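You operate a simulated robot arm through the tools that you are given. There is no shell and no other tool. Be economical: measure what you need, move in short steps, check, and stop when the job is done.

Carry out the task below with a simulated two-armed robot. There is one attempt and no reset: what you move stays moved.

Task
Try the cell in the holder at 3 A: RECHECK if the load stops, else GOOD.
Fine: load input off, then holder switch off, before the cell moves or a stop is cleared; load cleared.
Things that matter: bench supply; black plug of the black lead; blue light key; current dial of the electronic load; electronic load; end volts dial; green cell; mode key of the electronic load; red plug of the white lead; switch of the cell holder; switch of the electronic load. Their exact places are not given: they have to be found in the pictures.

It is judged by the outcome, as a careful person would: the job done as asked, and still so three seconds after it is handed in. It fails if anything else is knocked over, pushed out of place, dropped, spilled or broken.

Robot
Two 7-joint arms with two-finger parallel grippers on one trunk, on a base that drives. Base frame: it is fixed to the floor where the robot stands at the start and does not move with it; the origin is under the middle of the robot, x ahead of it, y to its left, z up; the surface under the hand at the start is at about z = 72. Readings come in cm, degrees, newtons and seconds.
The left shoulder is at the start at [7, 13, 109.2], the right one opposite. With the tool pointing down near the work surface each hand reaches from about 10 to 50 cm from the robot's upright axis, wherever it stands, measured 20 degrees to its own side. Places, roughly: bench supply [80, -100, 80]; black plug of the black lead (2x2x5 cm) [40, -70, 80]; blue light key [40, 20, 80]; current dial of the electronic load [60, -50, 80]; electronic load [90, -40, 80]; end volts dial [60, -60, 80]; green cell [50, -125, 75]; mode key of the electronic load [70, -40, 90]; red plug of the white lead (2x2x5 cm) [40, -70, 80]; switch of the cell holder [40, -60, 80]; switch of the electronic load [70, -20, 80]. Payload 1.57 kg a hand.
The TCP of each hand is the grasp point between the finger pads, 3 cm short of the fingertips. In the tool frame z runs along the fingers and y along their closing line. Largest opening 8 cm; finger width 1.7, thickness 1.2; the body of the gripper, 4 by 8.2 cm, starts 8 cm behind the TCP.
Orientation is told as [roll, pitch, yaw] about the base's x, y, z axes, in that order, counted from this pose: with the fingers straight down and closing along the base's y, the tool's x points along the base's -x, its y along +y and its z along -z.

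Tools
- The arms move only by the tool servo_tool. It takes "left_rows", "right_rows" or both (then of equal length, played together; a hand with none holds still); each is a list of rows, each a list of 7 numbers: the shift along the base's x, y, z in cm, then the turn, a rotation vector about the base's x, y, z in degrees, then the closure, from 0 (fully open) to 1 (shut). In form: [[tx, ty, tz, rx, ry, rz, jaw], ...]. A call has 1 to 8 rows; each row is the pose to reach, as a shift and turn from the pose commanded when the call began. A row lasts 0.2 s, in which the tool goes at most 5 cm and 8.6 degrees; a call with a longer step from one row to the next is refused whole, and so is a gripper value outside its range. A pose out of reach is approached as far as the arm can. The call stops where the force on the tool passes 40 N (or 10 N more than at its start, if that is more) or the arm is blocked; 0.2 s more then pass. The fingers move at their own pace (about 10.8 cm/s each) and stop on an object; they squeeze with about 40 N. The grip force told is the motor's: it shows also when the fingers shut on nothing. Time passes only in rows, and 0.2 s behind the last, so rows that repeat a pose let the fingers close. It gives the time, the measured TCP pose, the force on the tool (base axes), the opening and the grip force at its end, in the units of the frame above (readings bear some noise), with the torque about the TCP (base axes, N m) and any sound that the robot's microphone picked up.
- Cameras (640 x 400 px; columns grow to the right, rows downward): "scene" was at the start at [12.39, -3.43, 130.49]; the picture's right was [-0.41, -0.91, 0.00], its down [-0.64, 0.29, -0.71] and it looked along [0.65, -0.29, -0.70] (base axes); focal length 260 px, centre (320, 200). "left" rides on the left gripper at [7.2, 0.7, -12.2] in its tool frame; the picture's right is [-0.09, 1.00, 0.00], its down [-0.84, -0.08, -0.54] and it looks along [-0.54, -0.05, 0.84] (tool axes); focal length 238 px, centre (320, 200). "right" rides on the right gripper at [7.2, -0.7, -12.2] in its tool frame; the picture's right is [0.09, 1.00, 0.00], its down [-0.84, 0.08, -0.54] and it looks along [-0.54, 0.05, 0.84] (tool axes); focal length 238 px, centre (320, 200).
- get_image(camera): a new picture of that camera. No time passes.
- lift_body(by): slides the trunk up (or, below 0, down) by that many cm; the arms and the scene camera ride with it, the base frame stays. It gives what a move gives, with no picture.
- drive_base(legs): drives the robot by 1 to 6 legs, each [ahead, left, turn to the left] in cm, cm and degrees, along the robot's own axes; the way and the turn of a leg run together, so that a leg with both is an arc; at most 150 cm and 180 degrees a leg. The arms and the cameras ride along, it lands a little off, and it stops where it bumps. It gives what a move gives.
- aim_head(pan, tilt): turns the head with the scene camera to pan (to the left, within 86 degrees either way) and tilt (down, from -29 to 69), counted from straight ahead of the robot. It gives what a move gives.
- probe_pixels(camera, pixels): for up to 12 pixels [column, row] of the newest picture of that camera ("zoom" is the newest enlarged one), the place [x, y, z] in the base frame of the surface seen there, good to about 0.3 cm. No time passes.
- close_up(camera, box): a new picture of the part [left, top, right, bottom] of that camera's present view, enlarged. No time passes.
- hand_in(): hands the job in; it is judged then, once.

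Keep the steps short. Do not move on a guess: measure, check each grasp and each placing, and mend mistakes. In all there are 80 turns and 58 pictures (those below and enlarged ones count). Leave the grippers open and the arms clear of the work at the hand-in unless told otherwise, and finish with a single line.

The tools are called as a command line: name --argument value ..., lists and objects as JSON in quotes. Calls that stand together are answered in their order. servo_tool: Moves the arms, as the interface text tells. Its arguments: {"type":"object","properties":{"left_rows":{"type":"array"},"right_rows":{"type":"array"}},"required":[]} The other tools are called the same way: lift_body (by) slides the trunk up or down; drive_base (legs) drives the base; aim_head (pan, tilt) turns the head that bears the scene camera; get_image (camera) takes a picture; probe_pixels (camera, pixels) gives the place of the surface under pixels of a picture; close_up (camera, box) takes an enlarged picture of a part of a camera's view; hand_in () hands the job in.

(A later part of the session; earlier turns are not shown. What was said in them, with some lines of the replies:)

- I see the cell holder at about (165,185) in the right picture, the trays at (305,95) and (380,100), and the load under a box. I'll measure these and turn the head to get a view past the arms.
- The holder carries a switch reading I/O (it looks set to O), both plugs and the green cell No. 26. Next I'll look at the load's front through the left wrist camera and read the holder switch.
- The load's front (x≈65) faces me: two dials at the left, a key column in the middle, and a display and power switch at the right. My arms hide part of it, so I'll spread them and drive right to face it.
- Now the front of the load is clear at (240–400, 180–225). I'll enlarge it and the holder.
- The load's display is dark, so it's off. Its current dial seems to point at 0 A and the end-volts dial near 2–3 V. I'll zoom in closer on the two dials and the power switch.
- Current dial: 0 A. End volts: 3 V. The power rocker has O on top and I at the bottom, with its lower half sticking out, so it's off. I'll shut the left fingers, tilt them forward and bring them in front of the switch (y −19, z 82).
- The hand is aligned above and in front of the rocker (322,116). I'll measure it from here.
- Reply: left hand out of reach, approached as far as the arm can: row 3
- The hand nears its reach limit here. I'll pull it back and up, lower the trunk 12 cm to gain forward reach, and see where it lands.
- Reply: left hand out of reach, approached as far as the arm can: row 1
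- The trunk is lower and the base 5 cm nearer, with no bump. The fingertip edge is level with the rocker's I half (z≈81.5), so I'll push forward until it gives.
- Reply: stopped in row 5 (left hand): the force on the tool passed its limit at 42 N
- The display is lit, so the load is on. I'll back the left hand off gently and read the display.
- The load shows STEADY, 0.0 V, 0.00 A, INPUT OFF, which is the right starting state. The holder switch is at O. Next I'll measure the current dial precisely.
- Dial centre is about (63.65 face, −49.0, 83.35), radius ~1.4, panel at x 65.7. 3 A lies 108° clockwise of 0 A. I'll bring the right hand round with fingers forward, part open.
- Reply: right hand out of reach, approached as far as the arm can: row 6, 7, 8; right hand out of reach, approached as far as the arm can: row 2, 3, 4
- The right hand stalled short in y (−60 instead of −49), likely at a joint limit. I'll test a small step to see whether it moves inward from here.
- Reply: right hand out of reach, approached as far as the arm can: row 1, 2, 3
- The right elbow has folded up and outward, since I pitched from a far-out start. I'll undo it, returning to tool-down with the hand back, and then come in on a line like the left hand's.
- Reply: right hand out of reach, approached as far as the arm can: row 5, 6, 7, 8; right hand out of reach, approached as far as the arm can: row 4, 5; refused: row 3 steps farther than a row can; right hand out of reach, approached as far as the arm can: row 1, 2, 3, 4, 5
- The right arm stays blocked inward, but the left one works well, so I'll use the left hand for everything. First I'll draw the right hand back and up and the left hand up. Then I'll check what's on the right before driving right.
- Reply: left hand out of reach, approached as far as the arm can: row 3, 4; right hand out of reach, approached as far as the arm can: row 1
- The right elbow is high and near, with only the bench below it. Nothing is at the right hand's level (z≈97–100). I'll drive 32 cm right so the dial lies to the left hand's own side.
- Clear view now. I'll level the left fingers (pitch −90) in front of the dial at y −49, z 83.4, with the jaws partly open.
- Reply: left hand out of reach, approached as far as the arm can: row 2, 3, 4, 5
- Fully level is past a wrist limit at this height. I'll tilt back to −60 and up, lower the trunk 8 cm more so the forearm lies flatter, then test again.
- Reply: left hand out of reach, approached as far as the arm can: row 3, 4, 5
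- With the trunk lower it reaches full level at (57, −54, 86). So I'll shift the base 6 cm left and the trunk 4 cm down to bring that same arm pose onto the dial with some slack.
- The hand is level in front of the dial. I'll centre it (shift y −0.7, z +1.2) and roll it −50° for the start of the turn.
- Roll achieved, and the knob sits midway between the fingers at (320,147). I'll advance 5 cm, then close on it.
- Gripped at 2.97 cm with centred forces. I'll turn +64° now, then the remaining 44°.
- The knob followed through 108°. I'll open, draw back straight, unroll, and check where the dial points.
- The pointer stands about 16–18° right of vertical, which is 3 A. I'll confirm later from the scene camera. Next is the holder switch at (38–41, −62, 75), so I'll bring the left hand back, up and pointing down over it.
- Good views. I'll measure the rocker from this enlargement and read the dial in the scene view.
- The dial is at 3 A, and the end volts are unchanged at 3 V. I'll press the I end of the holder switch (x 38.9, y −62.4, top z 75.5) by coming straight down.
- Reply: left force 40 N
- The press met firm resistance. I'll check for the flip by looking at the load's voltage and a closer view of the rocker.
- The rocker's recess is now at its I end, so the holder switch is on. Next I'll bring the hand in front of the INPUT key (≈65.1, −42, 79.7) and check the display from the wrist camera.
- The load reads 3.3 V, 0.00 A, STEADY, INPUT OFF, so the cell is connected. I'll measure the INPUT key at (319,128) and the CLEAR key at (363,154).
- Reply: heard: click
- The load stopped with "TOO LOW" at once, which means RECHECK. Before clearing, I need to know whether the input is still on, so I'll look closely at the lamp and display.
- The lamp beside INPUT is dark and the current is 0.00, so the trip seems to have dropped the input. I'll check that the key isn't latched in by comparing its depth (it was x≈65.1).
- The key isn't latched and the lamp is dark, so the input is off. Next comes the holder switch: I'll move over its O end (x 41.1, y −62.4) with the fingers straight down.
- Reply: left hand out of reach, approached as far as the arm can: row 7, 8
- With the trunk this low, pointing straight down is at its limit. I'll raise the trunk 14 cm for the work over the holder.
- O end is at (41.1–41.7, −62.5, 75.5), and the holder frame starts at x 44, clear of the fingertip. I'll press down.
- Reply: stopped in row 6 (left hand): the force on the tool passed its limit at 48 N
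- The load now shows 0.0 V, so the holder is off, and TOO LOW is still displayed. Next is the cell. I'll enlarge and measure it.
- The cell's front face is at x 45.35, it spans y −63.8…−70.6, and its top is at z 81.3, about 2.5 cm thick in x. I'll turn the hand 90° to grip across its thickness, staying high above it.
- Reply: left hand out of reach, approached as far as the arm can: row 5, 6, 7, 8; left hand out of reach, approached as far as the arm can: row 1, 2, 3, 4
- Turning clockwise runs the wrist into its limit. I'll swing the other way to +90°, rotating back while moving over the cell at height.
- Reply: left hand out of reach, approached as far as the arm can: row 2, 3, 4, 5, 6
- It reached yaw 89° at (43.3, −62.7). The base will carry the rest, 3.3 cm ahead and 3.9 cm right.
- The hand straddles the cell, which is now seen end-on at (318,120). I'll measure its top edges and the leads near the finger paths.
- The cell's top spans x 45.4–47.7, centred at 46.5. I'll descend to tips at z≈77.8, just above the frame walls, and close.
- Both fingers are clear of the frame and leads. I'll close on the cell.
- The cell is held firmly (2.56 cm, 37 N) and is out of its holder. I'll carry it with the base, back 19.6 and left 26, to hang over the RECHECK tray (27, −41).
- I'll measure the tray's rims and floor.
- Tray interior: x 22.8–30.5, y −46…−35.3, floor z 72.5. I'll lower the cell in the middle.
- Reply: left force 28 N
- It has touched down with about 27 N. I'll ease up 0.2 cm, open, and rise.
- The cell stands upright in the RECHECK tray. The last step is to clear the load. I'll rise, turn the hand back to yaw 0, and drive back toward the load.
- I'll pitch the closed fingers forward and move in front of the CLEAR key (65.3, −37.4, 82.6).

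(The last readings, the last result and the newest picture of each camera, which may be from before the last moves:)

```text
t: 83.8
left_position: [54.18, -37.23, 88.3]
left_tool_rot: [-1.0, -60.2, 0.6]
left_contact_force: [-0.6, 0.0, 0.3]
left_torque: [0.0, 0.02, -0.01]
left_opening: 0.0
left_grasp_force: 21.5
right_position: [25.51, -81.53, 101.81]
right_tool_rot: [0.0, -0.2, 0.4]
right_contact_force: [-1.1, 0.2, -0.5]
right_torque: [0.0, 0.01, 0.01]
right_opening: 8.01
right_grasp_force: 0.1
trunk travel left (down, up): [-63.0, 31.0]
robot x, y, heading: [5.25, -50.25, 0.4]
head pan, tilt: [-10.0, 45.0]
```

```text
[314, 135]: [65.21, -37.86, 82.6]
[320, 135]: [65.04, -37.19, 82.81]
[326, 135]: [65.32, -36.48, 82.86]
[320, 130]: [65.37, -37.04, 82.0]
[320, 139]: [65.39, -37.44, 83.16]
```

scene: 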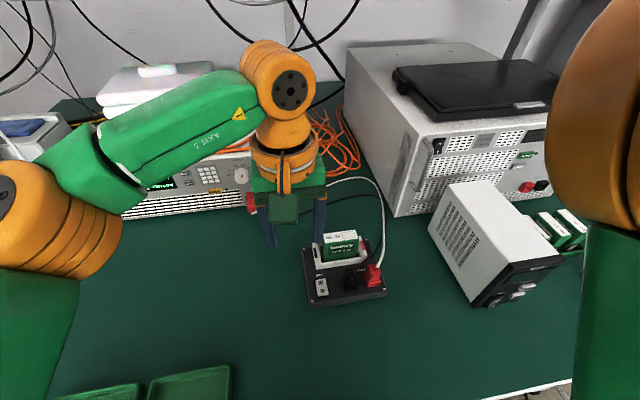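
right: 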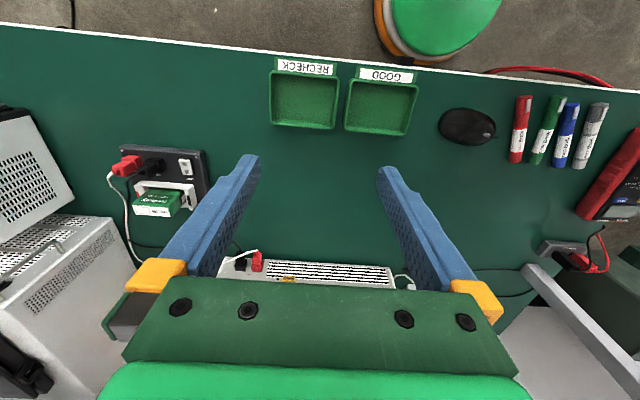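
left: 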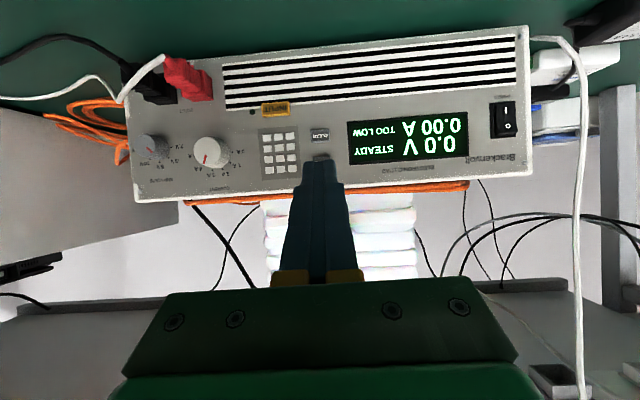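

servo_tool --left_rows '[[2, 0, -3, 0, 0, 0, 1], [4.5, 0, -5, 0, 0, 0, 1], [7.2, 0, -5, 0, 0, 0, 1], [8, 0, -5, 0, 0, 0, 1], [8.4, 0, -5, 0, 0, 0, 1], [8.7, 0, -5, 0, 0, 0, 1]]'

servo_tool --left_rows '[[-3, 0, 0.5, 0, 0, 0, 1], [-6, 0, 2.5, 0, 0, 0, 1], [-8, 0, 5.5, 0, 0, 0, 1]]'

get_image --camera "left"

```text
t: 85.2
left_position: [62.62, -37.34, 83.24]
left_tool_rot: [-0.8, -60.1, 0.4]
left_contact_force: [-8.1, 1.2, -4.3]
left_torque: [-0.01, 0.17, 0.02]
left_opening: 0.01
left_grasp_force: 20.9
right_position: [25.25, -81.59, 101.66]
right_tool_rot: [-0.2, -0.4, 0.4]
right_contact_force: [-1.2, 0.1, 0.6]
right_torque: [0.01, -0.01, 0.01]
right_opening: 8.0
right_grasp_force: 0.1
trunk travel left (down, up): [-63.0, 31.0]
robot x, y, heading: [5.53, -50.06, 0.8]
head pan, tilt: [-10.0, 45.0]
heard: click
```

```text
t: 86.0
left_position: [54.69, -37.49, 88.74]
left_tool_rot: [-0.7, -60.1, 0.4]
left_contact_force: [0.4, 0.0, 0.1]
left_torque: [-0.01, 0.0, 0.01]
left_opening: 0.0
left_grasp_force: 21.3
right_position: [25.57, -81.71, 101.74]
right_tool_rot: [-0.1, -0.3, 0.4]
right_contact_force: [0.1, -0.3, -0.7]
right_torque: [-0.01, 0.0, 0.02]
right_opening: 8.01
right_grasp_force: 0.0
trunk travel left (down, up): [-63.0, 31.0]
robot x, y, heading: [5.32, -50.36, 0.2]
head pan, tilt: [-10.0, 45.0]
```

```text
8 pictures are left
```

left: 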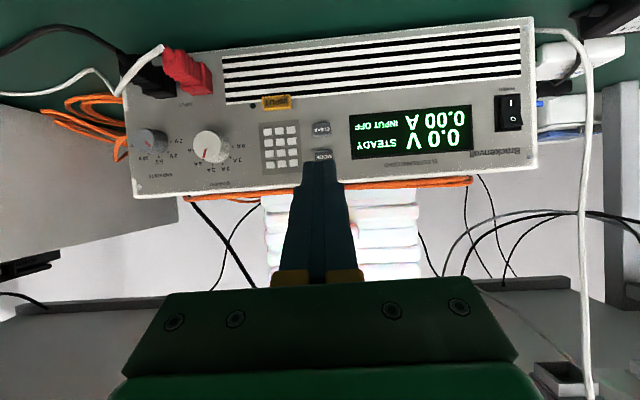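

The load shows STEADY, INPUT OFF, so the stop is cleared, and the input had indeed been off. I'll withdraw the hand, open it, and take a last look.

servo_tool --left_rows '[[-1.5, 0, 1.5, 0, 7.5, 0, 1], [-3, 0, 3, 0, 15, 0, 0.8], [-5, 0, 5, 0, 22.5, 0, 0.5], [-7, 0, 6, 0, 30, 0, 0.2], [-9, 0, 7, 0, 37.5, 0, 0], [-11, 0, 8, 0, 45, 0, 0], [-12, 0, 8, 0, 52.5, 0, 0]]'

drive_base --legs '[[-16, 0, 0]]'

aim_head --pan -12 --tilt 42

get_image --camera "scene"

get_image --camera "left"

```text
t: 87.6
left_position: [42.85, -37.4, 96.95]
left_tool_rot: [-0.4, -7.5, 0.2]
left_contact_force: [-0.2, -0.2, 0.0]
left_torque: [0.0, 0.0, 0.01]
left_opening: 8.0
left_grasp_force: 0.0
right_position: [25.5, -81.82, 101.65]
right_tool_rot: [-0.1, -0.1, 0.4]
right_contact_force: [-0.4, -0.9, -0.6]
right_torque: [0.0, 0.01, 0.01]
right_opening: 8.0
right_grasp_force: 0.0
trunk travel left (down, up): [-63.0, 31.0]
robot x, y, heading: [4.85, -50.0, 0.3]
head pan, tilt: [-10.0, 45.0]
```

```text
t: 89.0
left_position: [27.2, -37.67, 96.84]
left_tool_rot: [-0.3, -7.5, 0.1]
left_contact_force: [0.6, -0.7, 0.4]
left_torque: [-0.01, 0.02, -0.02]
left_opening: 8.0
left_grasp_force: 0.0
right_position: [9.65, -81.93, 101.66]
right_tool_rot: [0.0, -0.2, 0.2]
right_contact_force: [0.0, -0.9, 0.2]
right_torque: [-0.01, 0.01, 0.0]
right_opening: 7.98
right_grasp_force: 0.1
trunk travel left (down, up): [-63.0, 31.0]
robot x, y, heading: [-10.75, -50.44, 0.8]
head pan, tilt: [-10.0, 45.0]
```

```text
t: 89.6
left_position: [26.98, -37.57, 96.93]
left_tool_rot: [-0.4, -7.6, 0.1]
left_contact_force: [-0.2, -0.3, 0.0]
left_torque: [0.04, -0.01, -0.02]
left_opening: 7.99
left_grasp_force: 0.1
right_position: [9.59, -81.85, 101.7]
right_tool_rot: [-0.1, -0.3, 0.3]
right_contact_force: [-0.8, 0.0, -0.2]
right_torque: [-0.01, 0.0, -0.03]
right_opening: 8.02
right_grasp_force: 0.1
trunk travel left (down, up): [-63.0, 31.0]
robot x, y, heading: [-11.18, -50.32, 0.2]
head pan, tilt: [-12.0, 42.0]
```

```text
7 pictures are left
```

scene: 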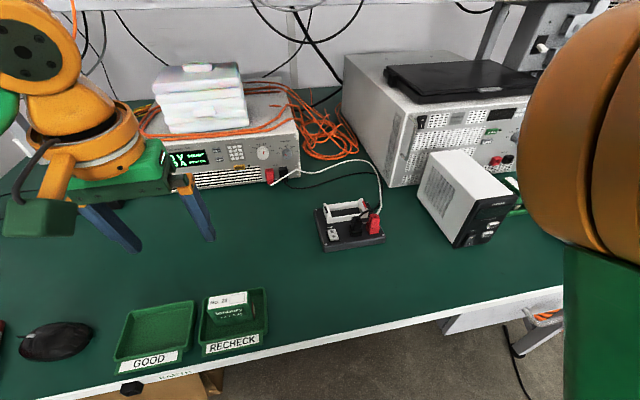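

```text
6 pictures are left
```

left: 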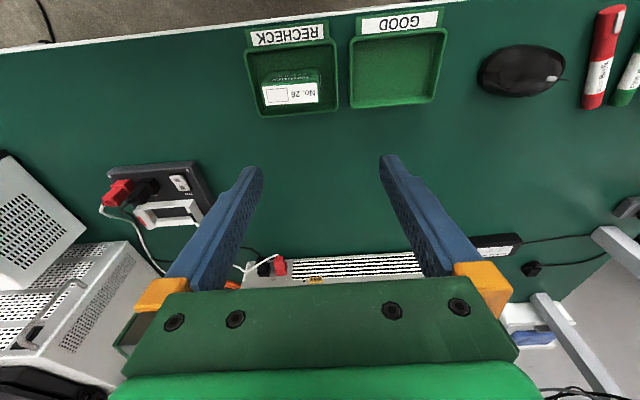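

Cell No. 26 stands in RECHECK and the holder is empty with its switch off. The load is cleared with its input off, nothing else has moved, and both hands are open and clear. I'm handing in.

hand_in

```text
The job is handed in.
```

Cell No. 26 went into RECHECK: at 3 A the load stopped at once with "TOO LOW" (end volts left at 3 V as found), and with its input off and the holder switched off, the cell was moved and the load then cleared.
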